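You operate a simulated robot arm through the tools that you are given. There is no shell and no other tool.

You run a simulated robot arm. Do the job below in one go: nothing can be reset, and whatever is moved stays where it is left.

Task
Level the plate, set the gear housing on it and fit the white gear.
Fine: blue knob to the middle, then the orange knob till the bubble is in the middle.

Only the result counts: the job must be done as asked and must still hold three seconds after the hand-in. Knocking over, shifting, dropping, spilling or breaking anything else fails it.

Robot
A 6-joint arm with a two-finger parallel gripper, fixed in place. Base frame: the origin is at the foot of the arm, x ahead of it, y to its left, z up; the work surface is at about z = 870. Readings come in mm, degrees, newtons and seconds.
With the tool pointing down near the work surface it reaches from about 420 to 860 mm from the base axis. Its first joint turns from -115.0 to 115.0 degrees. Payload 4.2 kg.
The tool frame sits at the grasp point between the pads (the TCP): z along the fingers, y along the line on which they close. The tips reach 23 mm beyond it. The gripper opens to 94 mm. The fingers are 38 mm wide and 10 mm thick; the gripper's body (54 by 96 mm) begins 39 mm behind the TCP.
Orientation is that of the tool frame in the base frame, as [roll, pitch, yaw] about the fixed x, y, z axes, in that order (R = Rz(yaw) Ry(pitch) Rx(roll)). With the fingers straight down and closing along the base's y, the tool's x points along the base's -x, its y along +y and its z along -z.

Tools
- The arm moves only by the tool arm_command. Its argument "increments" is a list of rows, each an object (a shift or turn left out is 0, a gripper value left out holds the last) with "slide": the shift along the base's x, y, z in mm, a list of three; "delta_rot": the turn, a rotation vector about the base's x, y, z in degrees, a list of three; "hand": the gripper command, from -1 (fully open) to 1 (shut), values between in proportion. In form: [{"slide": [tx, ty, tz], "delta_rot": [wx, wy, wz], "hand": hand}, ...]. A call has 1 to 20 rows; each row shifts and turns the commanded pose from where the row before left it. Each row takes 0.2 s and may step no farther than 50 mm and 8.6 degrees from the row before; otherwise, or with a gripper value out of range, the whole call is refused. A pose out of reach is approached as far as the arm can. The call stops where the force on the tool passes 40 N (or 10 N more than at its start, if that is more) or the arm is blocked; 0.2 s more then pass. Each finger travels about 108 mm/s and halts on what it meets, pressing with about 22 N; the grip force reading is that of the motor and also rises with nothing between the fingers. The clock runs only during rows and for 0.2 s after the last one: add rows that do not move to give the fingers time. The reply holds the time, the measured pose of the TCP, the force on the tool along the base axes, the opening and the grip force, in the units named above and with some noise, with the torque about the TCP (base axes, N m) and any sound that the robot's microphone picked up.
- Cameras (640 x 400 px; columns grow to the right, rows downward): "scene" is fixed at [45.8, 486.7, 1458.4]; the picture's right is [-0.45, -0.89, 0.00], its down [-0.37, 0.18, -0.91] and it looks along [0.82, -0.41, -0.41] (base axes); focal length 344 px, centre (320, 200). "wrist" rides on the gripper at [86, 16, -74] in the tool frame; the picture's right is [-0.18, 0.98, 0.00], its down [-0.58, -0.11, -0.81] and it looks along [-0.79, -0.15, 0.59] (tool axes); focal length 243 px, centre (320, 200). There is no depth. A picture from a camera that has moved, and an enlarged one, comes with that camera's place and axes in the base frame and with its lens. The place of the scene camera against the robot may be out by one fixed shift of up to 18 mm in any direction.
- capture(camera): a new picture of that camera. The clock stands still meanwhile.
- slide_trunk(by): slides the trunk up (or, below 0, down) by that many mm; the arm rides with it, the base frame stays. It gives what a move gives, with no picture.
- zoom(camera, box): a new picture of the part [left, top, right, bottom] of that camera's present view, enlarged. The clock stands still meanwhile.
- finish_job(): hands the job in; it is judged then, once.

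Places have to be worked out from the pictures, the camera data and where the tool is seen. Open the gripper and draw the arm clear of the work before you hand the job in, unless the task says otherwise.

The tools are called after "Request:" by a JSON object that holds its "fn" and its "kwargs". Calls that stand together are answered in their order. arm_command: Moves the arm, as the interface text tells. Its arguments: {"type":"object","properties":{"increments":{"type":"array","items":{"type":"object","properties":{"slide":{"type":"array","items":{"type":"number"}},"delta_rot":{"type":"array","items":{"type":"number"}},"hand":{"type":"number"}}}}},"required":["increments"]} The other tools are called the same way: slide_trunk (by) slides the trunk up or down; capture (camera) takes a picture; zoom (camera, box) takes an enlarged picture of a part of a camera's view; finish_job () hands the job in.

At the start:

```text
clock: 0.0
tcp_pos: [485.0, 126.5, 1248.5]
ee_rot: [-180.0, 0.0, -180.0]
force: [0.2, 0.4, -0.7]
ft_torque: [0.0, -0.01, -0.01]
width: 94.2
grip_force: 0.1
trunk travel left (down, up): [-850.0, 140.0]
```

scene: 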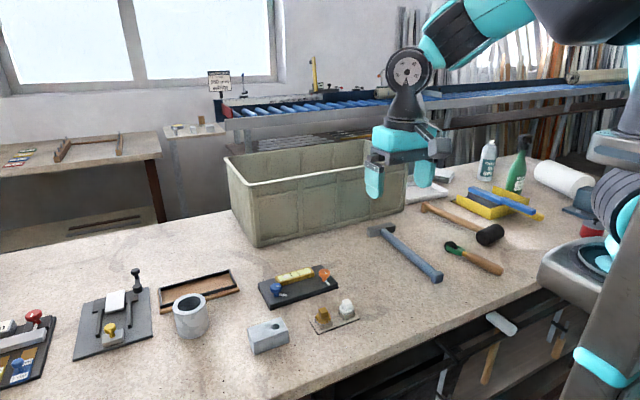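
wrist: 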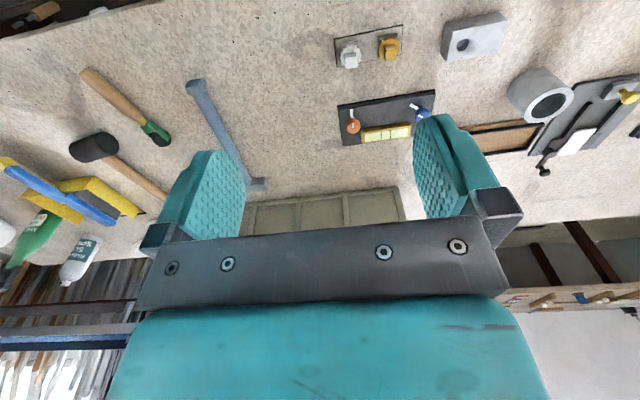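

I'll start by looking closely at the leveling plate, knobs, housing and gears in the scene view.

Request:
{"fn": "zoom", "kwargs": {"camera": "scene", "box": [230, 240, 390, 370]}}

Request:
{"fn": "zoom", "kwargs": {"camera": "scene", "box": [0, 250, 250, 400]}}

Request:
{"fn": "zoom", "kwargs": {"camera": "wrist", "box": [310, 0, 640, 200]}}

```text
3.08 times, centred on (310, 305) of scene
camera zoom: at [45.8, 486.7, 1458.4], right [-0.45, -0.89, 0.0], down [-0.37, 0.18, -0.91], along [0.82, -0.41, -0.41], focal length 1058 px, centre (351, -123)
```

zoom: 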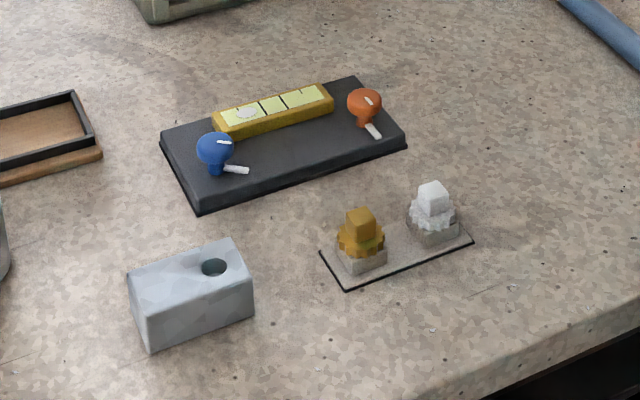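

```text
2.56 times, centred on (125, 325) of scene
camera zoom: at [45.8, 486.7, 1458.4], right [-0.45, -0.89, 0.0], down [-0.37, 0.18, -0.91], along [0.82, -0.41, -0.41], focal length 881 px, centre (819, -120)
```

zoom: 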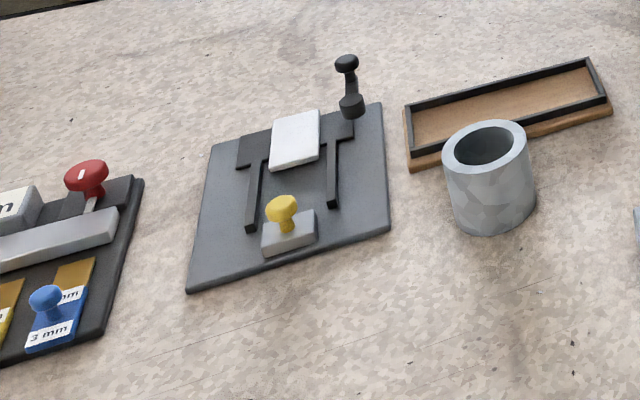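

```text
1.94 times, centred on (475, 100) of wrist
camera zoom: at [400.3, 143.4, 1322.6], right [0.18, 0.98, 0.0], down [0.58, -0.11, 0.81], along [0.79, -0.15, -0.59], focal length 470 px, centre (19, 394)
```

zoom: 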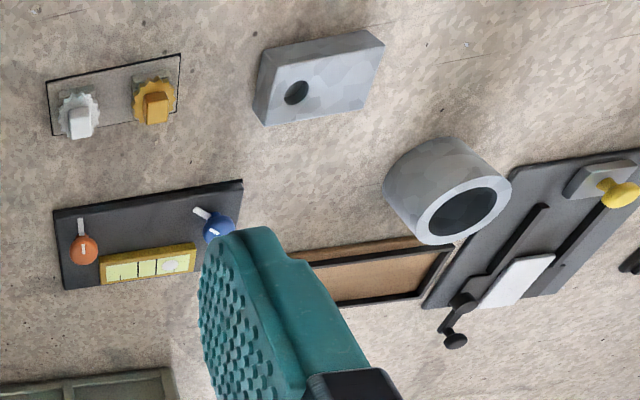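

The black plate has a blue knob near (719, 290) and an orange knob near (722, 154). The gear stand is near (582, 190) and the block with the hole near (590, 324). I'll move the wrist camera closer to see the plate and knob marks in detail.

Request:
{"fn": "arm_command", "kwargs": {"increments": [{"slide": [23, 18.7, -29.7], "hand": -1}, {"slide": [23, 18.7, -29.7]}, {"slide": [23, 18.7, -29.7]}, {"slide": [23, 18.7, -29.7]}, {"slide": [23, 18.7, -29.7]}, {"slide": [0, 0, 0]}]}}

```text
clock: 1.4
tcp_pos: [600.7, 221.0, 1098.0]
ee_rot: [-180.0, 0.0, 179.9]
force: [0.0, -0.2, 0.6]
ft_torque: [-0.04, 0.02, -0.01]
width: 94.1
grip_force: 0.0
trunk travel left (down, up): [-850.0, 140.0]
```

The arm is in place above the work; I'll take the wrist view and an enlargement of the plate.

Request:
{"fn": "capture", "kwargs": {"camera": "wrist"}}

Request:
{"fn": "zoom", "kwargs": {"camera": "wrist", "box": [250, 70, 420, 176]}}

```text
taken
camera wrist: at [514.5, 236.8, 1172.3], right [0.18, 0.98, 0.0], down [0.58, -0.11, 0.81], along [0.79, -0.15, -0.59], focal length 243 px, centre (320, 200)
```

wrist: 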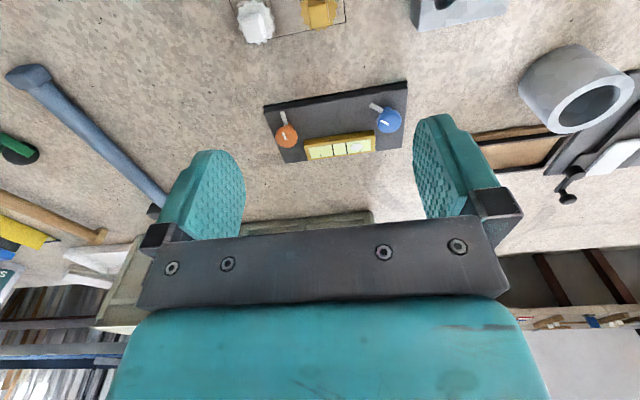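

```text
3.76 times, centred on (335, 123) of wrist
camera zoom: at [514.5, 236.8, 1172.3], right [0.18, 0.98, 0.0], down [0.58, -0.11, 0.81], along [0.79, -0.15, -0.59], focal length 913 px, centre (264, 490)
```

zoom: 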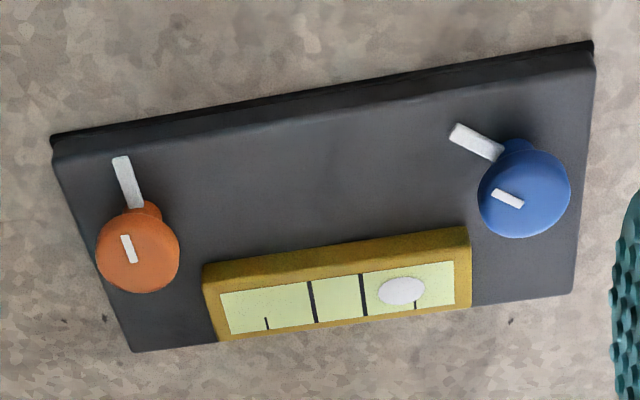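

Each knob carries a white pointer arm with a matching line on top, and the bubble sits toward the blue side. I'll bring the camera closer for a steeper view to look for any scale marks.

Request:
{"fn": "arm_command", "kwargs": {"increments": [{"slide": [35, 0, -25]}, {"slide": [35, 0, -25]}, {"slide": [35, 0, -25]}, {"slide": [0, 0, 0]}]}}

Request:
{"fn": "capture", "kwargs": {"camera": "wrist"}}

Request:
{"fn": "zoom", "kwargs": {"camera": "wrist", "box": [200, 0, 440, 150]}}

```text
clock: 2.4
tcp_pos: [707.3, 219.6, 1022.6]
ee_rot: [-179.9, 0.0, 180.0]
force: [0.9, -0.7, 0.2]
ft_torque: [-0.02, 0.0, 0.02]
width: 93.7
grip_force: 0.1
trunk travel left (down, up): [-850.0, 140.0]
```

```text
taken
camera wrist: at [621.2, 235.9, 1098.0], right [0.18, 0.98, 0.0], down [0.58, -0.11, 0.81], along [0.79, -0.15, -0.59], focal length 243 px, centre (320, 200)
```

wrist: 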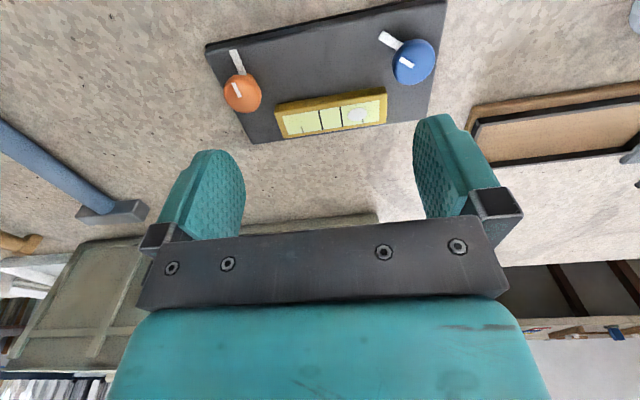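

```text
2.67 times, centred on (320, 75) of wrist
camera zoom: at [621.2, 235.9, 1098.0], right [0.18, 0.98, 0.0], down [0.58, -0.11, 0.81], along [0.79, -0.15, -0.59], focal length 647 px, centre (320, 533)
```

zoom: 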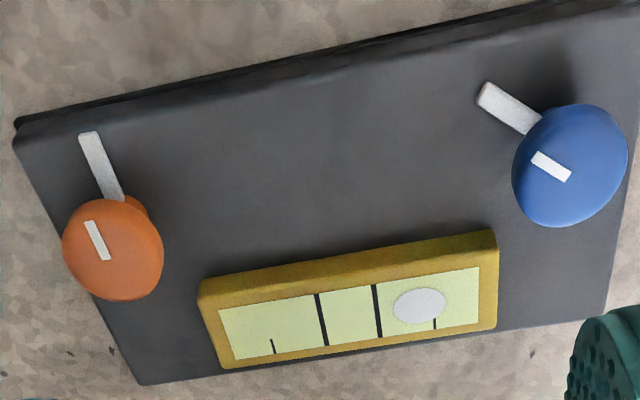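

The pointers turn with the knobs: blue is about 50° off straight, orange points straight toward −x. I'll check the heights of the knob caps, pointers and vial from the side with tight scene zooms.

Request:
{"fn": "zoom", "kwargs": {"camera": "scene", "box": [265, 262, 313, 292]}}

Request:
{"fn": "zoom", "kwargs": {"camera": "scene", "box": [295, 255, 343, 285]}}

Request:
{"fn": "zoom", "kwargs": {"camera": "scene", "box": [305, 290, 361, 325]}}

Request:
{"fn": "zoom", "kwargs": {"camera": "scene", "box": [236, 310, 300, 350]}}

```text
13.33 times, centred on (289, 277) of scene
camera zoom: at [45.8, 486.7, 1458.4], right [-0.45, -0.89, 0.0], down [-0.37, 0.18, -0.91], along [0.82, -0.41, -0.41], focal length 4587 px, centre (733, -827)
```

zoom: 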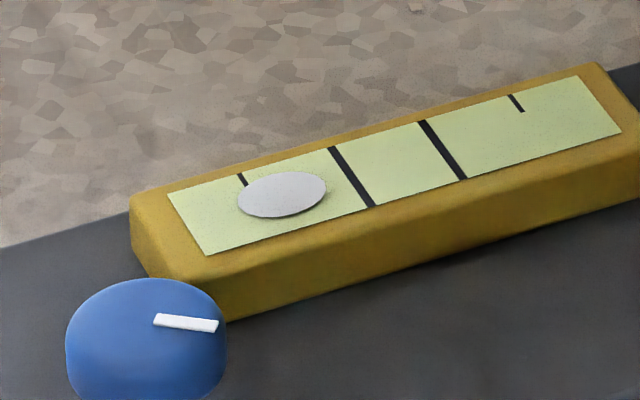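

```text
13.33 times, centred on (319, 270) of scene
camera zoom: at [45.8, 486.7, 1458.4], right [-0.45, -0.89, 0.0], down [-0.37, 0.18, -0.91], along [0.82, -0.41, -0.41], focal length 4587 px, centre (333, -733)
```

zoom: 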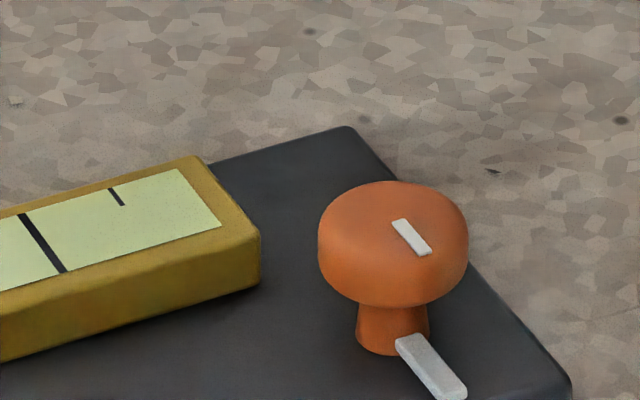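

```text
11.43 times, centred on (333, 308) of scene
camera zoom: at [45.8, 486.7, 1458.4], right [-0.45, -0.89, 0.0], down [-0.37, 0.18, -0.91], along [0.82, -0.41, -0.41], focal length 3931 px, centre (171, -1029)
```

zoom: 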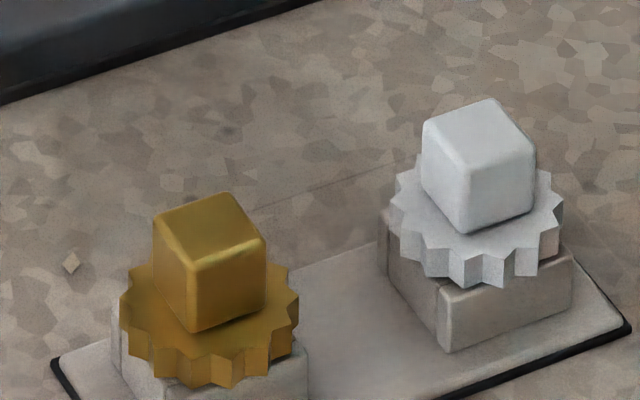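

```text
10.00 times, centred on (268, 330) of scene
camera zoom: at [45.8, 486.7, 1458.4], right [-0.45, -0.89, 0.0], down [-0.37, 0.18, -0.91], along [0.82, -0.41, -0.41], focal length 3440 px, centre (840, -1100)
```

zoom: 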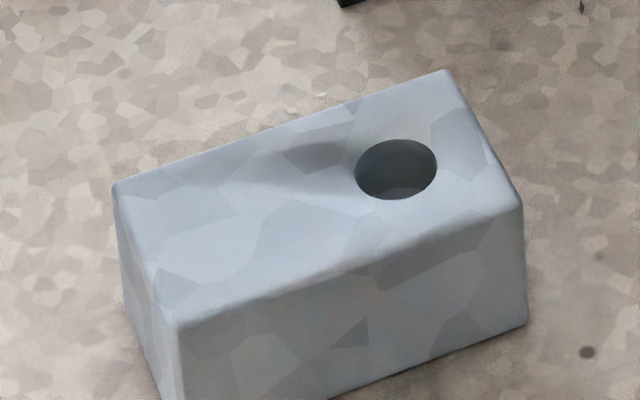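

Triangulating the two wrist views gives the following:

| Item | Position (mm) |
|---|---|
| Plate top | z ≈ 882 |
| Knob caps | about 30 mm wide, z ≈ 898–915 |
| Blue knob | ≈ (719, 289) |
| Orange knob | ≈ (718, 152.5) |
| Vial top | z ≈ 892 |

Next I'll move above the blue knob, turned by +26°, with the gripper about 50 mm open.

Request:
{"fn": "arm_command", "kwargs": {"increments": [{"slide": [3, 17.4, -15], "delta_rot": [0, 0, 6.5], "hand": -0.06}, {"slide": [3, 17.4, -15], "delta_rot": [0, 0, 6.5]}, {"slide": [3, 17.4, -15], "delta_rot": [0, 0, 6.5]}, {"slide": [3, 17.4, -15], "delta_rot": [0, 0, 6.5]}, {"slide": [0, 0, 0]}, {"slide": [0, 0, 0]}]}}

Request:
{"fn": "capture", "kwargs": {"camera": "wrist"}}

Request:
{"fn": "zoom", "kwargs": {"camera": "scene", "box": [240, 230, 352, 300]}}

```text
clock: 3.8
tcp_pos: [719.1, 289.9, 964.4]
ee_rot: [180.0, 0.1, -154.0]
force: [0.1, -0.5, -0.8]
ft_torque: [0.0, -0.02, -0.04]
width: 49.6
grip_force: 0.1
trunk travel left (down, up): [-850.0, 140.0]
```

```text
taken
camera wrist: at [635.1, 267.5, 1037.8], right [-0.27, 0.96, 0.0], down [0.57, 0.16, 0.81], along [0.78, 0.21, -0.59], focal length 243 px, centre (320, 200)
```

wrist: 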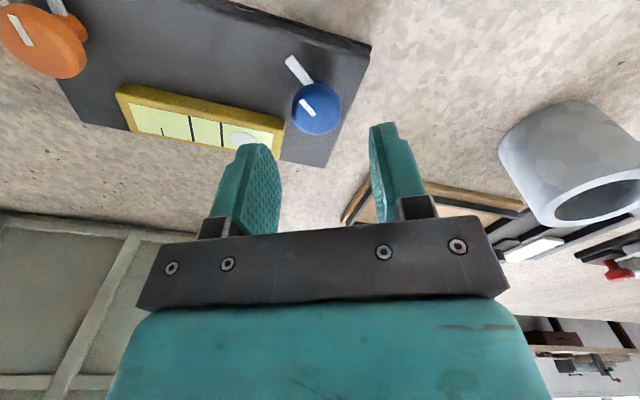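

```text
5.71 times, centred on (296, 265) of scene
camera zoom: at [45.8, 486.7, 1458.4], right [-0.45, -0.89, 0.0], down [-0.37, 0.18, -0.91], along [0.82, -0.41, -0.41], focal length 1966 px, centre (457, -171)
```

zoom: 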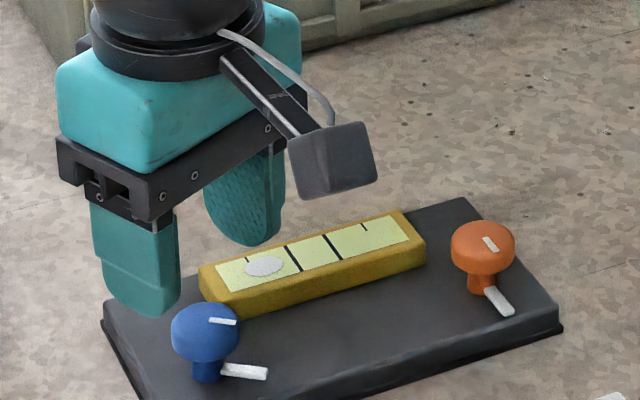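

I'm now above the blue knob. A tight wrist zoom will refine the knob's centre before I descend.

Request:
{"fn": "zoom", "kwargs": {"camera": "wrist", "box": [272, 40, 368, 100]}}

Request:
{"fn": "zoom", "kwargs": {"camera": "wrist", "box": [272, 75, 368, 135]}}

```text
6.67 times, centred on (320, 70) of wrist
camera zoom: at [635.1, 267.5, 1037.8], right [-0.27, 0.96, 0.0], down [0.57, 0.16, 0.81], along [0.78, 0.21, -0.59], focal length 1618 px, centre (320, 1067)
```

zoom: 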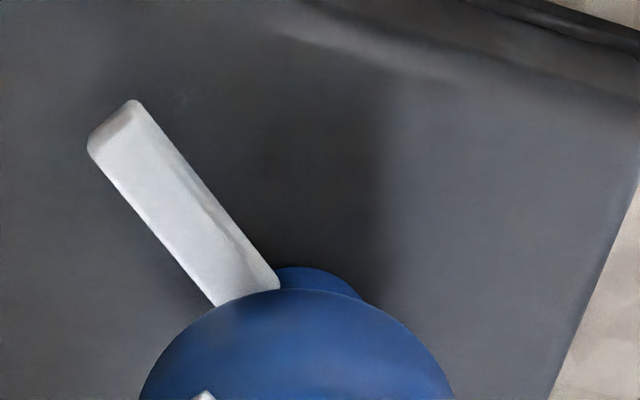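

```text
6.67 times, centred on (320, 105) of wrist
camera zoom: at [635.1, 267.5, 1037.8], right [-0.27, 0.96, 0.0], down [0.57, 0.16, 0.81], along [0.78, 0.21, -0.59], focal length 1618 px, centre (320, 833)
```

zoom: 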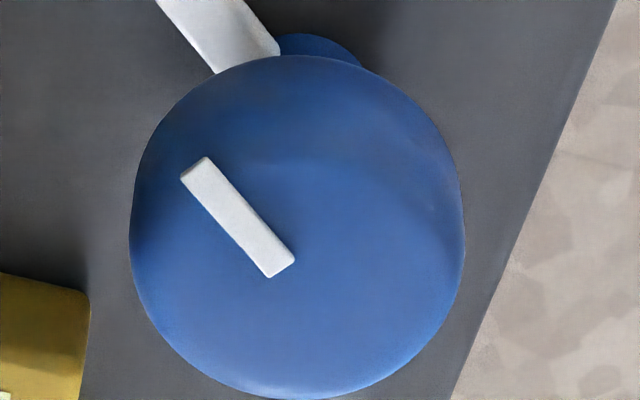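

The blue cap centre is at about (719, 288.3), diameter 30 mm, with its pointer about 52° from straight. I'll lower so the fingertips sit around z = 898, just above the vial level.

Request:
{"fn": "arm_command", "kwargs": {"increments": [{"slide": [0, -0.7, -15]}, {"slide": [0, -0.7, -15]}, {"slide": [0, 0, -13]}, {"slide": [0, 0, 0]}]}}

Request:
{"fn": "zoom", "kwargs": {"camera": "scene", "box": [240, 240, 336, 300]}}

Request:
{"fn": "capture", "kwargs": {"camera": "wrist"}}

```text
clock: 4.8
tcp_pos: [719.9, 289.0, 922.9]
ee_rot: [179.9, 0.1, -154.2]
force: [-4.9, -1.8, 13.7]
ft_torque: [-0.27, -0.29, -0.14]
width: 50.1
grip_force: 0.0
trunk travel left (down, up): [-850.0, 140.0]
```

```text
6.67 times, centred on (288, 270) of scene
camera zoom: at [45.8, 486.7, 1458.4], right [-0.45, -0.89, 0.0], down [-0.37, 0.18, -0.91], along [0.82, -0.41, -0.41], focal length 2293 px, centre (533, -267)
```

zoom: 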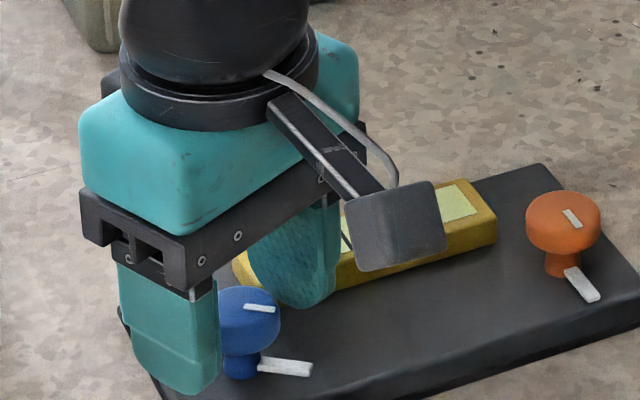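

```text
taken
camera wrist: at [634.3, 266.2, 997.0], right [-0.26, 0.96, 0.0], down [0.57, 0.16, 0.81], along [0.78, 0.21, -0.59], focal length 243 px, centre (320, 200)
```

wrist: 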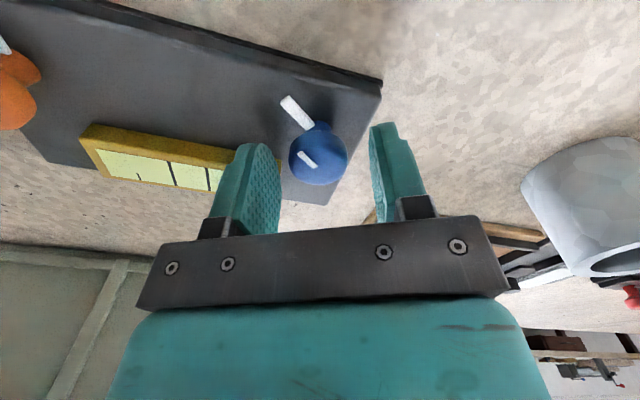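

There is 13.7 N of upward force, so a fingertip is resting on the vial's corner. I'll back up 4 mm right away and re-read.

Request:
{"fn": "arm_command", "kwargs": {"increments": [{"slide": [0, 0, 4]}, {"slide": [0, 0, 0]}]}}

Request:
{"fn": "zoom", "kwargs": {"camera": "wrist", "box": [0, 0, 400, 250]}}

```text
clock: 5.4
tcp_pos: [717.9, 288.7, 925.4]
ee_rot: [-180.0, 0.0, -153.9]
force: [-0.7, -0.4, -0.7]
ft_torque: [-0.01, -0.01, 0.02]
width: 49.6
grip_force: 0.1
trunk travel left (down, up): [-850.0, 140.0]
```

```text
1.60 times, centred on (200, 125) of wrist
camera zoom: at [634.3, 265.4, 999.7], right [-0.26, 0.96, 0.0], down [0.57, 0.16, 0.81], along [0.78, 0.21, -0.59], focal length 388 px, centre (512, 320)
```

zoom: 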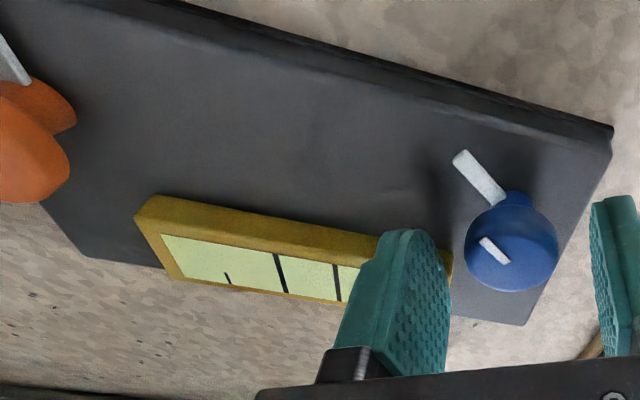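

The force is clear again. I'll raise 1.5 mm more for clearance, then close on the blue cap.

Request:
{"fn": "arm_command", "kwargs": {"increments": [{"slide": [0.5, 0, 1.5]}, {"slide": [0, 0, 0], "hand": 1}, {"slide": [0, 0, 0]}, {"slide": [0, 0, 0]}]}}

```text
clock: 6.4
tcp_pos: [719.2, 288.2, 926.6]
ee_rot: [180.0, 0.0, -154.0]
force: [-0.3, 1.4, 0.3]
ft_torque: [0.06, -0.06, 0.02]
width: 29.3
grip_force: 22.3
trunk travel left (down, up): [-850.0, 140.0]
```

The cap is gripped at 29.3 mm with little side force. I'll turn it clockwise 26° first and check the readings.

Request:
{"fn": "arm_command", "kwargs": {"increments": [{"delta_rot": [0, 0, -6.5]}, {"delta_rot": [0, 0, -6.5]}, {"delta_rot": [0, 0, -6.5]}, {"delta_rot": [0, 0, -6.5]}, {"slide": [0, 0, 0]}]}}

Request:
{"fn": "capture", "kwargs": {"camera": "wrist"}}

Request:
{"fn": "zoom", "kwargs": {"camera": "scene", "box": [240, 240, 368, 320]}}

```text
clock: 7.6
tcp_pos: [718.8, 286.9, 926.9]
ee_rot: [-180.0, 0.0, 179.9]
force: [-0.2, -3.6, 0.1]
ft_torque: [-0.12, -0.15, -0.01]
width: 29.3
grip_force: 21.8
trunk travel left (down, up): [-850.0, 140.0]
```

```text
taken
camera wrist: at [633.1, 304.9, 1001.5], right [0.19, 0.98, 0.0], down [0.58, -0.11, 0.81], along [0.79, -0.15, -0.59], focal length 243 px, centre (320, 200)
```

wrist: 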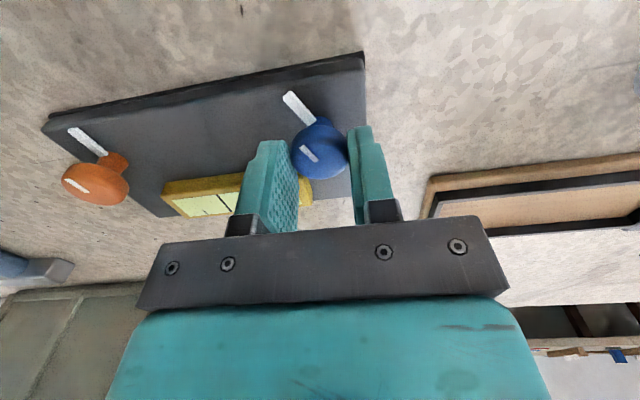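

```text
5.00 times, centred on (304, 280) of scene
camera zoom: at [45.8, 486.7, 1458.4], right [-0.45, -0.89, 0.0], down [-0.37, 0.18, -0.91], along [0.82, -0.41, -0.41], focal length 1720 px, centre (400, -200)
```

zoom: 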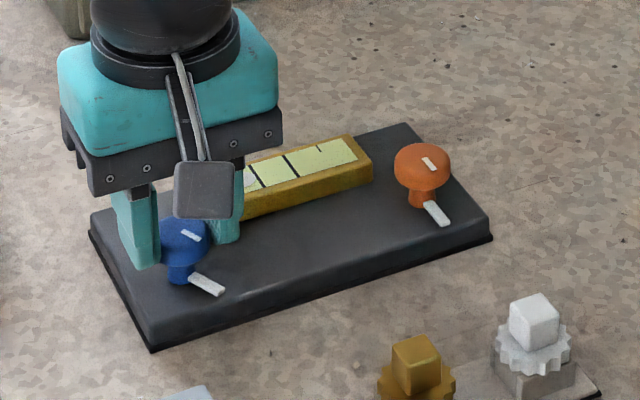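

The pointer turned with the grip and is now about halfway to straight. I'll continue another 26° clockwise and look.

Request:
{"fn": "arm_command", "kwargs": {"increments": [{"delta_rot": [0, 0, -6.5]}, {"delta_rot": [0, 0, -6.5]}, {"delta_rot": [0, 0, -6.5]}, {"delta_rot": [0, 0, -6.5]}, {"slide": [0, 0, 0]}]}}

Request:
{"fn": "zoom", "kwargs": {"camera": "wrist", "box": [100, 50, 420, 250]}}

Request:
{"fn": "zoom", "kwargs": {"camera": "scene", "box": [240, 240, 368, 320]}}

```text
clock: 8.8
tcp_pos: [719.2, 287.1, 927.2]
ee_rot: [-179.9, -0.1, 153.8]
force: [-1.4, -8.8, 1.2]
ft_torque: [-0.14, 0.32, -0.01]
width: 29.4
grip_force: 21.7
trunk travel left (down, up): [-850.0, 140.0]
```

```text
2.00 times, centred on (260, 150) of wrist
camera zoom: at [649.0, 340.6, 1001.4], right [0.6, 0.8, 0.0], down [0.47, -0.35, 0.81], along [0.65, -0.48, -0.59], focal length 485 px, centre (440, 300)
```

zoom: 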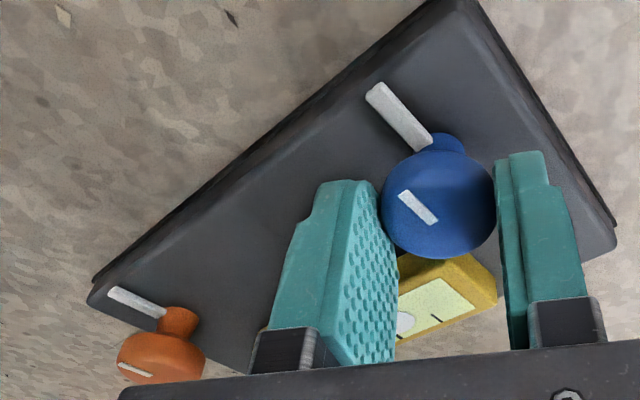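

```text
5.00 times, centred on (304, 280) of scene
camera zoom: at [45.8, 486.7, 1458.4], right [-0.45, -0.89, 0.0], down [-0.37, 0.18, -0.91], along [0.82, -0.41, -0.41], focal length 1720 px, centre (400, -200)
```

zoom: 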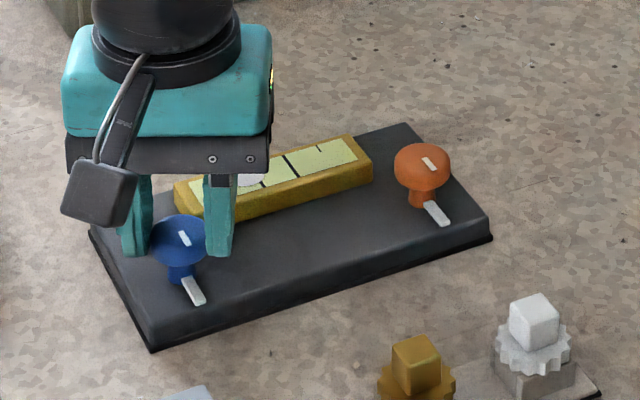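

The pointer now looks nearly straight and the bubble has shifted toward the middle. I'll open the fingers, lift clear and check the blue pointer's angle precisely.

Request:
{"fn": "arm_command", "kwargs": {"increments": [{"slide": [0, 0, 0], "hand": -0.06}, {"slide": [0, 0, 0]}, {"slide": [0, 0, 20]}, {"slide": [0, 0, 20], "delta_rot": [0, 0, 6.5]}, {"slide": [0, 0, 0], "delta_rot": [0, 0, 6.5]}, {"slide": [0, 0, 0], "delta_rot": [0, 0, 6.5]}, {"slide": [0, 0, 0], "delta_rot": [0, 0, 6.5]}, {"slide": [0, 0, 0]}]}}

Request:
{"fn": "capture", "kwargs": {"camera": "wrist"}}

Request:
{"fn": "zoom", "kwargs": {"camera": "wrist", "box": [262, 40, 358, 100]}}

Request:
{"fn": "zoom", "kwargs": {"camera": "scene", "box": [240, 240, 368, 320]}}

```text
clock: 10.6
tcp_pos: [718.3, 288.5, 967.2]
ee_rot: [179.9, 0.0, -179.9]
force: [-0.5, 0.7, 0.3]
ft_torque: [-0.01, -0.03, 0.0]
width: 49.7
grip_force: 0.1
trunk travel left (down, up): [-850.0, 140.0]
```

```text
taken
camera wrist: at [632.0, 304.6, 1041.3], right [0.18, 0.98, 0.0], down [0.58, -0.11, 0.81], along [0.79, -0.15, -0.59], focal length 243 px, centre (320, 200)
```

wrist: 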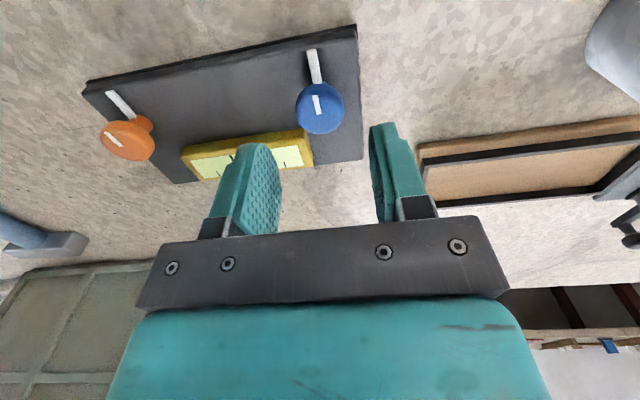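

```text
6.67 times, centred on (310, 70) of wrist
camera zoom: at [632.0, 304.6, 1041.3], right [0.18, 0.98, 0.0], down [0.58, -0.11, 0.81], along [0.79, -0.15, -0.59], focal length 1618 px, centre (387, 1067)
```

zoom: 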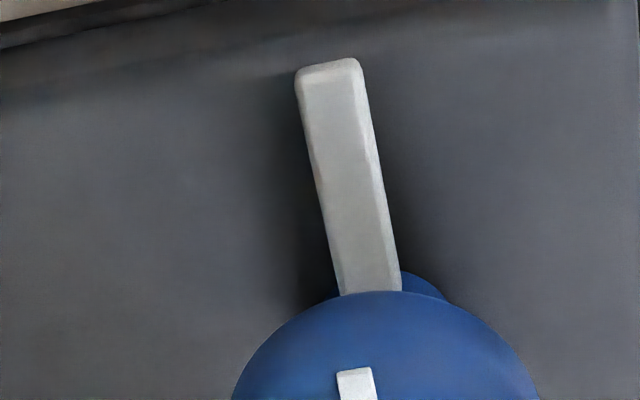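

```text
5.00 times, centred on (304, 280) of scene
camera zoom: at [45.8, 486.7, 1458.4], right [-0.45, -0.89, 0.0], down [-0.37, 0.18, -0.91], along [0.82, -0.41, -0.41], focal length 1720 px, centre (400, -200)
```

zoom: 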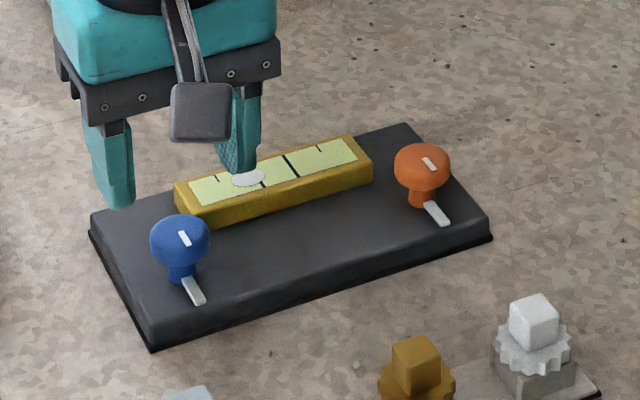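

The blue pointer measures within half a degree of straight. I'll double-check with the line on top of the cap and look at the bubble.

Request:
{"fn": "zoom", "kwargs": {"camera": "wrist", "box": [272, 75, 368, 135]}}

Request:
{"fn": "zoom", "kwargs": {"camera": "scene", "box": [265, 262, 313, 292]}}

Request:
{"fn": "zoom", "kwargs": {"camera": "wrist", "box": [80, 70, 208, 150]}}

```text
6.67 times, centred on (320, 105) of wrist
camera zoom: at [632.0, 304.6, 1041.3], right [0.18, 0.98, 0.0], down [0.58, -0.11, 0.81], along [0.79, -0.15, -0.59], focal length 1618 px, centre (320, 833)
```

zoom: 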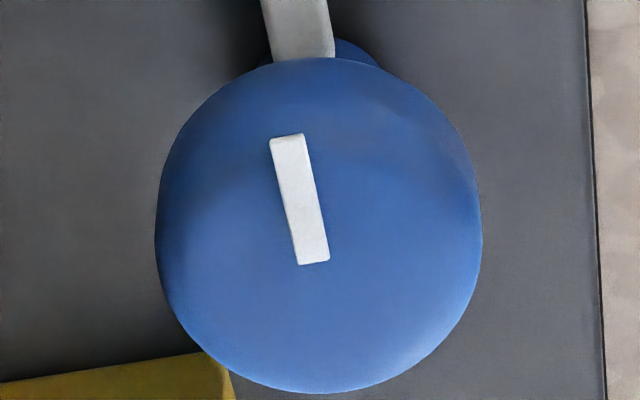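

```text
13.33 times, centred on (289, 277) of scene
camera zoom: at [45.8, 486.7, 1458.4], right [-0.45, -0.89, 0.0], down [-0.37, 0.18, -0.91], along [0.82, -0.41, -0.41], focal length 4587 px, centre (733, -827)
```

zoom: 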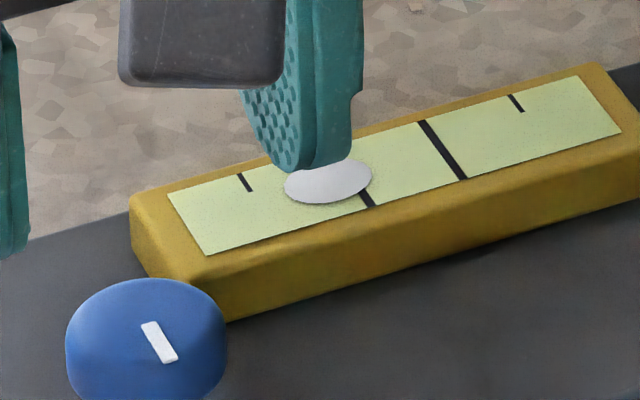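

```text
5.00 times, centred on (144, 110) of wrist
camera zoom: at [632.0, 304.6, 1041.3], right [0.18, 0.98, 0.0], down [0.58, -0.11, 0.81], along [0.79, -0.15, -0.59], focal length 1213 px, centre (1200, 650)
```

zoom: 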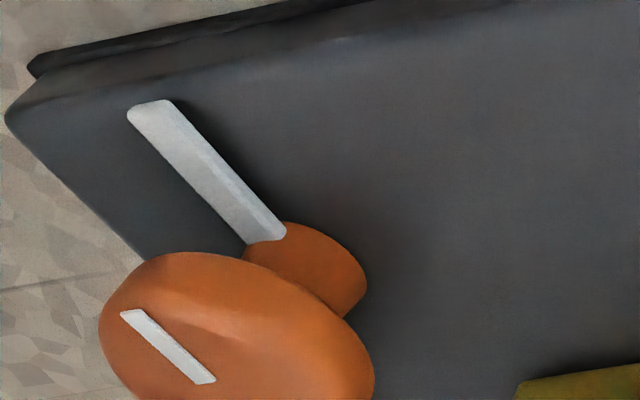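

Blue is centred: pointer and top line are both within 0.5° of straight. The bubble is still on the blue side of the centre lines, so I'll move over the orange knob next.

Request:
{"fn": "arm_command", "kwargs": {"increments": [{"slide": [0, -34, 0]}, {"slide": [0, -34, 0]}, {"slide": [0, -34, 0]}, {"slide": [0, -34, 0]}, {"slide": [0, 0, 0]}]}}

Request:
{"fn": "capture", "kwargs": {"camera": "wrist"}}

Request:
{"fn": "zoom", "kwargs": {"camera": "wrist", "box": [260, 50, 388, 130]}}

```text
clock: 11.8
tcp_pos: [717.6, 151.2, 967.5]
ee_rot: [180.0, 0.0, -180.0]
force: [0.5, -0.4, 0.0]
ft_torque: [0.0, -0.02, -0.01]
width: 49.8
grip_force: 0.0
trunk travel left (down, up): [-850.0, 140.0]
```

```text
taken
camera wrist: at [632.3, 167.8, 1040.5], right [0.18, 0.98, 0.0], down [0.58, -0.11, 0.81], along [0.79, -0.15, -0.59], focal length 243 px, centre (320, 200)
```

wrist: 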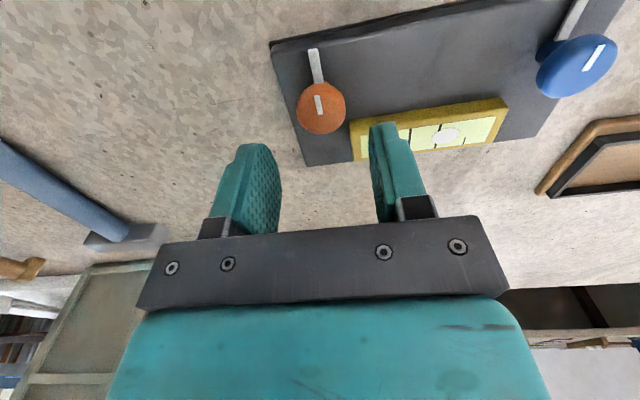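

```text
5.00 times, centred on (324, 90) of wrist
camera zoom: at [632.3, 167.8, 1040.5], right [0.18, 0.98, 0.0], down [0.58, -0.11, 0.81], along [0.79, -0.15, -0.59], focal length 1213 px, centre (300, 750)
```

zoom: 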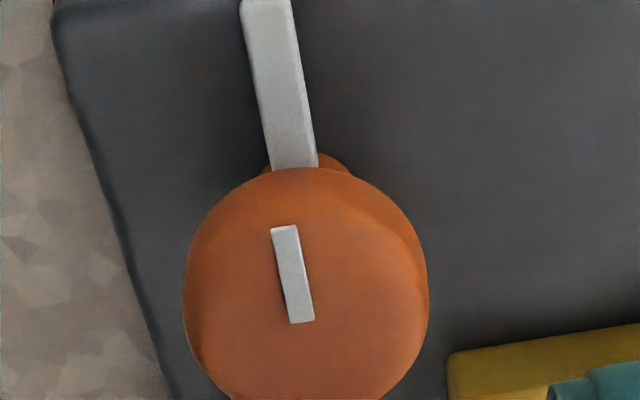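

The orange cap centre is at about (719, 152.5). I'll descend with the tips at about 904 and close on it.

Request:
{"fn": "arm_command", "kwargs": {"increments": [{"slide": [1.3, 0.3, -20]}, {"slide": [0, 0, -20.5]}, {"slide": [0, 0, 0]}]}}

```text
clock: 12.6
tcp_pos: [719.6, 151.9, 925.5]
ee_rot: [179.9, 0.1, 179.8]
force: [-0.2, 0.4, -0.3]
ft_torque: [-0.02, 0.0, -0.01]
width: 49.8
grip_force: 0.0
trunk travel left (down, up): [-850.0, 140.0]
```

No contact on the way down; now closing on the orange cap and turning it a small amount counter-clockwise to see how the bubble responds.

Request:
{"fn": "arm_command", "kwargs": {"increments": [{"slide": [0, 0, 0], "hand": 1}, {"slide": [0, 0, 0]}, {"slide": [0, 0, 0]}, {"delta_rot": [0, 0, 6]}, {"delta_rot": [0, 0, 6]}, {"slide": [0, 0, 0]}]}}

Request:
{"fn": "zoom", "kwargs": {"camera": "scene", "box": [265, 262, 313, 292]}}

Request:
{"fn": "capture", "kwargs": {"camera": "wrist"}}

```text
clock: 14.0
tcp_pos: [721.2, 151.4, 925.9]
ee_rot: [180.0, 0.0, -167.9]
force: [2.2, 3.8, 0.5]
ft_torque: [0.15, -0.25, -0.06]
width: 29.5
grip_force: 22.1
trunk travel left (down, up): [-850.0, 140.0]
```

```text
13.33 times, centred on (289, 277) of scene
camera zoom: at [45.8, 486.7, 1458.4], right [-0.45, -0.89, 0.0], down [-0.37, 0.18, -0.91], along [0.82, -0.41, -0.41], focal length 4587 px, centre (733, -827)
```

zoom: 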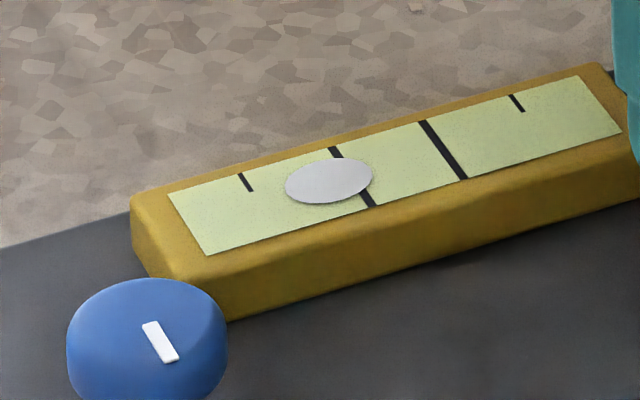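

```text
taken
camera wrist: at [633.2, 150.5, 999.7], right [-0.03, 1.0, 0.0], down [0.59, 0.01, 0.81], along [0.81, 0.02, -0.59], focal length 243 px, centre (320, 200)
```

wrist: 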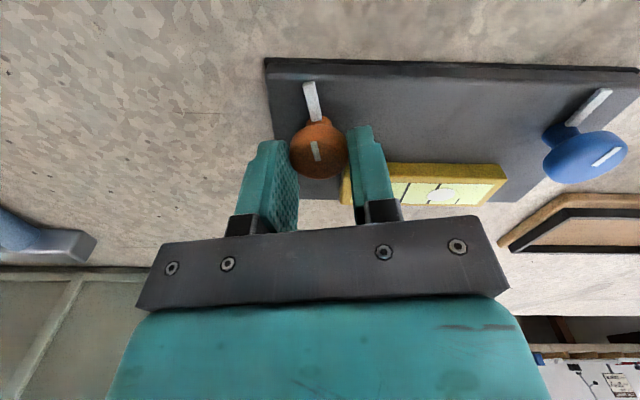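

The bubble hasn't visibly moved after 12°. I'll turn further counter-clockwise and compare again.

Request:
{"fn": "arm_command", "kwargs": {"increments": [{"delta_rot": [0, 0, 6]}, {"delta_rot": [0, 0, 6]}, {"delta_rot": [0, 0, 6]}, {"slide": [0, 0, 0]}, {"slide": [0, 0, 0]}, {"slide": [0, 0, 0]}]}}

Request:
{"fn": "zoom", "kwargs": {"camera": "scene", "box": [265, 262, 313, 292]}}

Request:
{"fn": "capture", "kwargs": {"camera": "wrist"}}

```text
clock: 15.4
tcp_pos: [720.0, 151.7, 925.4]
ee_rot: [-180.0, -0.1, -149.9]
force: [-0.2, 0.9, -0.1]
ft_torque: [-0.17, 0.26, -0.05]
width: 29.3
grip_force: 21.6
trunk travel left (down, up): [-850.0, 140.0]
```

```text
13.33 times, centred on (289, 277) of scene
camera zoom: at [45.8, 486.7, 1458.4], right [-0.45, -0.89, 0.0], down [-0.37, 0.18, -0.91], along [0.82, -0.41, -0.41], focal length 4587 px, centre (733, -827)
```

zoom: 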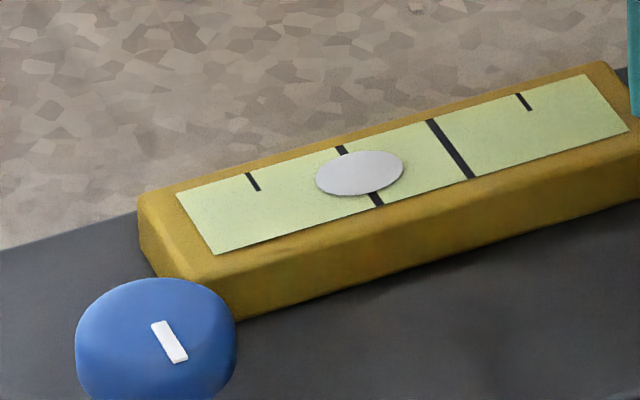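

```text
taken
camera wrist: at [637.5, 123.0, 1000.3], right [-0.33, 0.94, 0.0], down [0.56, 0.2, 0.81], along [0.76, 0.27, -0.59], focal length 243 px, centre (320, 200)
```

wrist: 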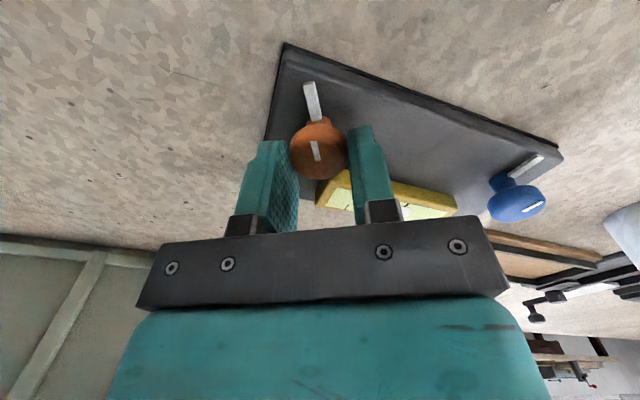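

Counter-clockwise brings the bubble toward the middle, though it may lag. The plate crept about 1.5 mm sideways. I'll hold still for a second and look again before turning more.

Request:
{"fn": "arm_command", "kwargs": {"increments": [{"slide": [0, 0, 0]}, {"slide": [0, 0, 0]}, {"slide": [0, 0, 0]}, {"slide": [0, 0, 0]}, {"slide": [0, 0, 0]}]}}

Request:
{"fn": "zoom", "kwargs": {"camera": "scene", "box": [265, 262, 313, 292]}}

```text
clock: 16.6
tcp_pos: [718.9, 151.3, 925.2]
ee_rot: [180.0, -0.1, -150.1]
force: [-1.0, -0.5, -0.2]
ft_torque: [-0.21, 0.28, 0.01]
width: 29.3
grip_force: 21.7
trunk travel left (down, up): [-850.0, 140.0]
```

```text
13.33 times, centred on (289, 277) of scene
camera zoom: at [45.8, 486.7, 1458.4], right [-0.45, -0.89, 0.0], down [-0.37, 0.18, -0.91], along [0.82, -0.41, -0.41], focal length 4587 px, centre (733, -827)
```

zoom: 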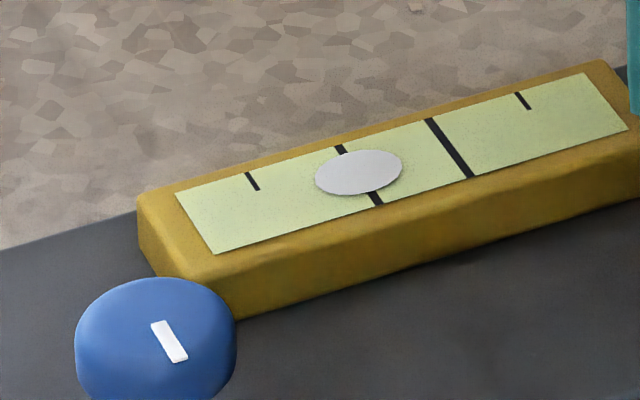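

The bubble has settled, now centred on the left line, so the first ~10° was backlash and the rate is about 1.25 px per degree. About 37° more is needed, so I'll turn 28° and check.

Request:
{"fn": "arm_command", "kwargs": {"increments": [{"delta_rot": [0, 0, 7]}, {"delta_rot": [0, 0, 7]}, {"delta_rot": [0, 0, 7]}, {"delta_rot": [0, 0, 7]}, {"slide": [0, 0, 0]}, {"slide": [0, 0, 0]}]}}

Request:
{"fn": "zoom", "kwargs": {"camera": "scene", "box": [265, 262, 313, 292]}}

Request:
{"fn": "capture", "kwargs": {"camera": "wrist"}}

```text
clock: 18.0
tcp_pos: [720.5, 152.8, 926.7]
ee_rot: [-180.0, -0.1, -122.0]
force: [0.4, -1.3, 0.0]
ft_torque: [-0.02, 0.02, 0.0]
width: 29.4
grip_force: 22.2
trunk travel left (down, up): [-850.0, 140.0]
```

```text
13.33 times, centred on (289, 277) of scene
camera zoom: at [45.8, 486.7, 1458.4], right [-0.45, -0.89, 0.0], down [-0.37, 0.18, -0.91], along [0.82, -0.41, -0.41], focal length 4587 px, centre (733, -827)
```

zoom: 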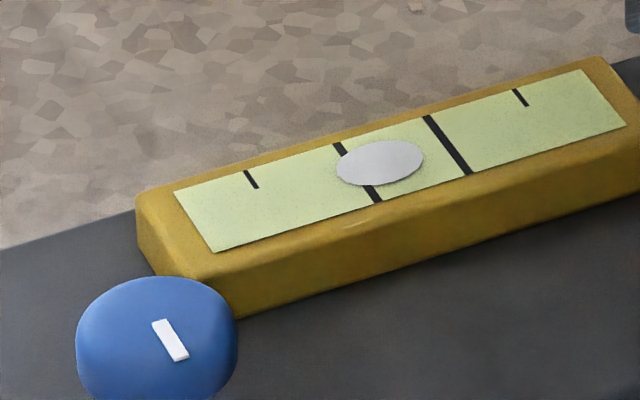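

```text
taken
camera wrist: at [661.5, 88.0, 1000.9], right [-0.74, 0.68, 0.0], down [0.4, 0.44, 0.81], along [0.55, 0.59, -0.59], focal length 243 px, centre (320, 200)
```

wrist: 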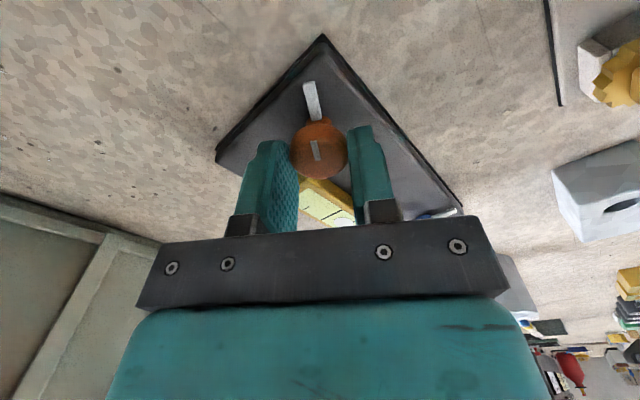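

The bubble is now just right of the left line, moving about 0.85 px per degree and about 24 px short of centre. I'll turn another 24° and check.

Request:
{"fn": "arm_command", "kwargs": {"increments": [{"delta_rot": [0, 0, 6]}, {"delta_rot": [0, 0, 6]}, {"delta_rot": [0, 0, 6]}, {"delta_rot": [0, 0, 6]}, {"slide": [0, 0, 0]}, {"slide": [0, 0, 0]}]}}

Request:
{"fn": "zoom", "kwargs": {"camera": "scene", "box": [265, 262, 313, 292]}}

Request:
{"fn": "capture", "kwargs": {"camera": "wrist"}}

```text
clock: 19.4
tcp_pos: [720.4, 152.3, 926.6]
ee_rot: [180.0, 0.0, -98.0]
force: [-0.1, 0.1, 0.7]
ft_torque: [0.32, -0.04, 0.03]
width: 29.4
grip_force: 21.6
trunk travel left (down, up): [-850.0, 140.0]
```

```text
13.33 times, centred on (289, 277) of scene
camera zoom: at [45.8, 486.7, 1458.4], right [-0.45, -0.89, 0.0], down [-0.37, 0.18, -0.91], along [0.82, -0.41, -0.41], focal length 4587 px, centre (733, -827)
```

zoom: 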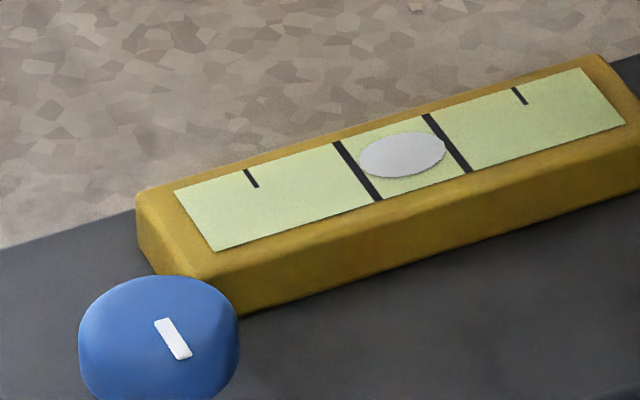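

```text
taken
camera wrist: at [693.0, 69.3, 1000.7], right [-0.95, 0.32, 0.0], down [0.19, 0.56, 0.81], along [0.26, 0.76, -0.59], focal length 243 px, centre (320, 200)
```

wrist: 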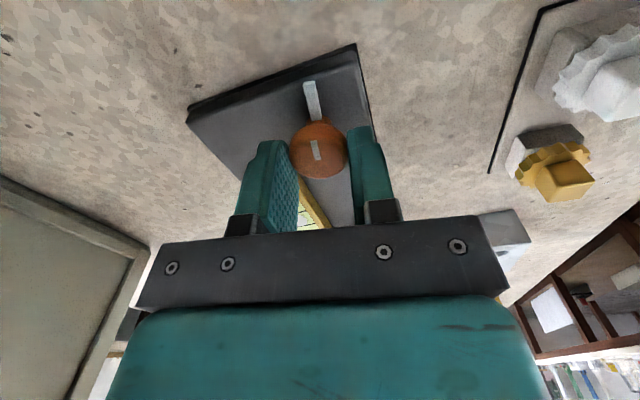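

The bubble now looks centred between the two lines. I'll zoom tighter to measure the offset precisely.

Request:
{"fn": "zoom", "kwargs": {"camera": "scene", "box": [283.2, 267, 307.2, 282]}}

```text
16.00 times, centred on (295, 274) of scene
camera zoom: at [45.8, 486.7, 1458.4], right [-0.45, -0.89, 0.0], down [-0.37, 0.18, -0.91], along [0.82, -0.41, -0.41], focal length 5504 px, centre (717, -992)
```

zoom: 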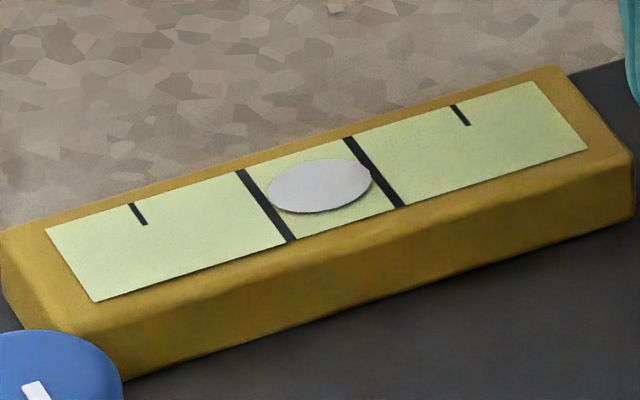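

The offset is within about 1% of the line spacing. I'll open the gripper, lift clear and check that the bubble stays centred without the hand on it.

Request:
{"fn": "arm_command", "kwargs": {"increments": [{"slide": [0, 0, 0], "hand": -0.06}, {"slide": [0, 0, 0]}, {"slide": [0, 0, 20]}, {"slide": [0, 0, 30]}, {"slide": [0, 0, 40]}, {"slide": [0, 0, 0]}, {"slide": [0, 0, 0]}]}}

Request:
{"fn": "zoom", "kwargs": {"camera": "scene", "box": [283.2, 267, 307.2, 282]}}

Request:
{"fn": "zoom", "kwargs": {"camera": "scene", "box": [230, 240, 390, 340]}}

Request:
{"fn": "capture", "kwargs": {"camera": "wrist"}}

```text
clock: 21.0
tcp_pos: [720.8, 150.7, 1016.4]
ee_rot: [180.0, 0.0, -98.1]
force: [0.3, 0.6, 0.1]
ft_torque: [0.03, -0.01, 0.0]
width: 49.7
grip_force: 0.1
trunk travel left (down, up): [-850.0, 140.0]
```

```text
16.00 times, centred on (295, 274) of scene
camera zoom: at [45.8, 486.7, 1458.4], right [-0.45, -0.89, 0.0], down [-0.37, 0.18, -0.91], along [0.82, -0.41, -0.41], focal length 5504 px, centre (717, -992)
```

zoom: 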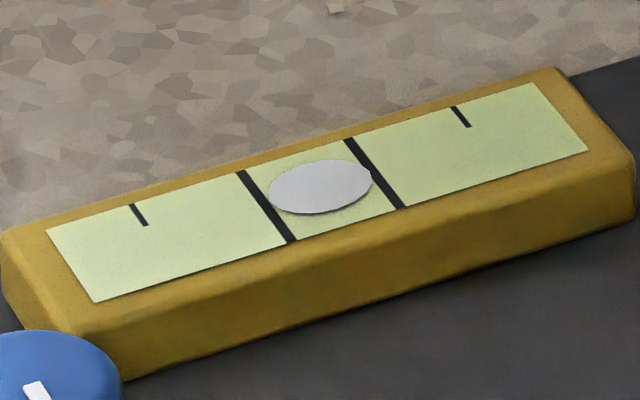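

```text
4.00 times, centred on (310, 290) of scene
camera zoom: at [45.8, 486.7, 1458.4], right [-0.45, -0.89, 0.0], down [-0.37, 0.18, -0.91], along [0.82, -0.41, -0.41], focal length 1376 px, centre (360, -160)
```

zoom: 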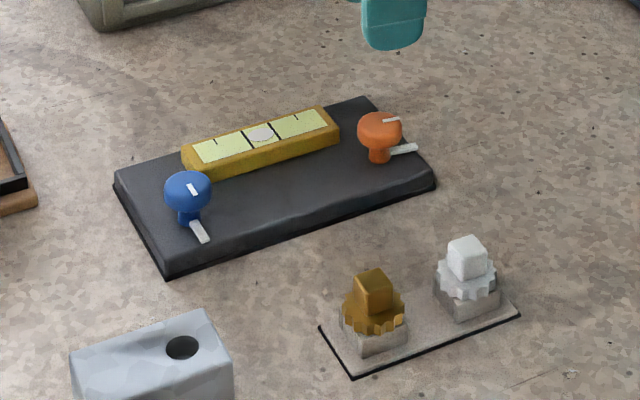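

```text
taken
camera wrist: at [692.9, 69.1, 1090.4], right [-0.95, 0.32, 0.0], down [0.19, 0.56, 0.81], along [0.26, 0.76, -0.59], focal length 243 px, centre (320, 200)
```

wrist: 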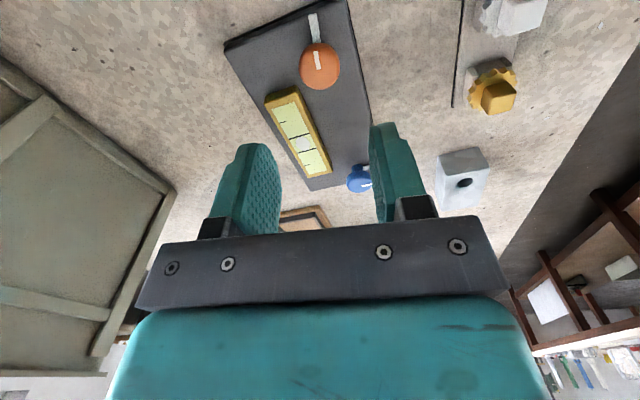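

The bubble stays centred with the hand off and blue still points straight, so the plate is levelled. Next I'll turn the wrist back and move to view the housing block from above.

Request:
{"fn": "arm_command", "kwargs": {"increments": [{"slide": [-15.5, 16.8, 3], "delta_rot": [0, 0, -8.2], "hand": -1}, {"slide": [-15.5, 16.8, 3], "delta_rot": [0, 0, -8.2]}, {"slide": [-15.5, 16.8, 3], "delta_rot": [0, 0, -8.2]}, {"slide": [-15.5, 16.8, 3], "delta_rot": [0, 0, -8.2]}, {"slide": [-15.5, 16.8, 3], "delta_rot": [0, 0, -8.2]}, {"slide": [-15.5, 16.8, 3], "delta_rot": [0, 0, -8.2]}, {"slide": [-15.5, 16.8, 3], "delta_rot": [0, 0, -8.2]}, {"slide": [-15.5, 16.8, 3], "delta_rot": [0, 0, -8.2]}, {"slide": [-15.5, 16.8, 3], "delta_rot": [0, 0, -8.2]}, {"slide": [-15.5, 16.8, 3], "delta_rot": [0, 0, -8.2]}, {"slide": [0, 0, 0]}]}}

Request:
{"fn": "capture", "kwargs": {"camera": "wrist"}}

```text
clock: 23.4
tcp_pos: [565.5, 323.0, 1046.4]
ee_rot: [179.9, 0.0, 179.9]
force: [-0.1, -0.1, -0.4]
ft_torque: [-0.02, 0.01, 0.03]
width: 94.2
grip_force: 0.1
trunk travel left (down, up): [-850.0, 140.0]
```

```text
taken
camera wrist: at [479.3, 339.1, 1120.2], right [0.19, 0.98, 0.0], down [0.58, -0.11, 0.81], along [0.79, -0.15, -0.59], focal length 243 px, centre (320, 200)
```

wrist: 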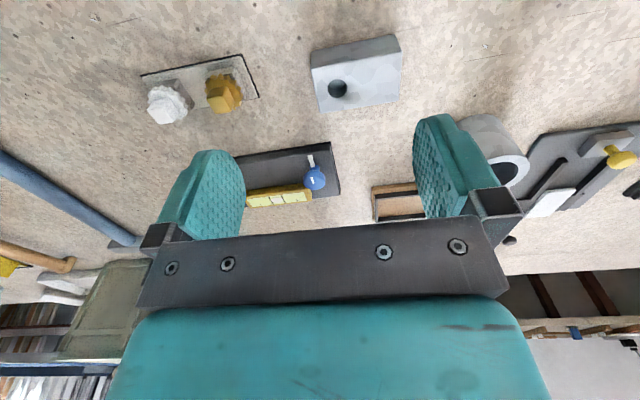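

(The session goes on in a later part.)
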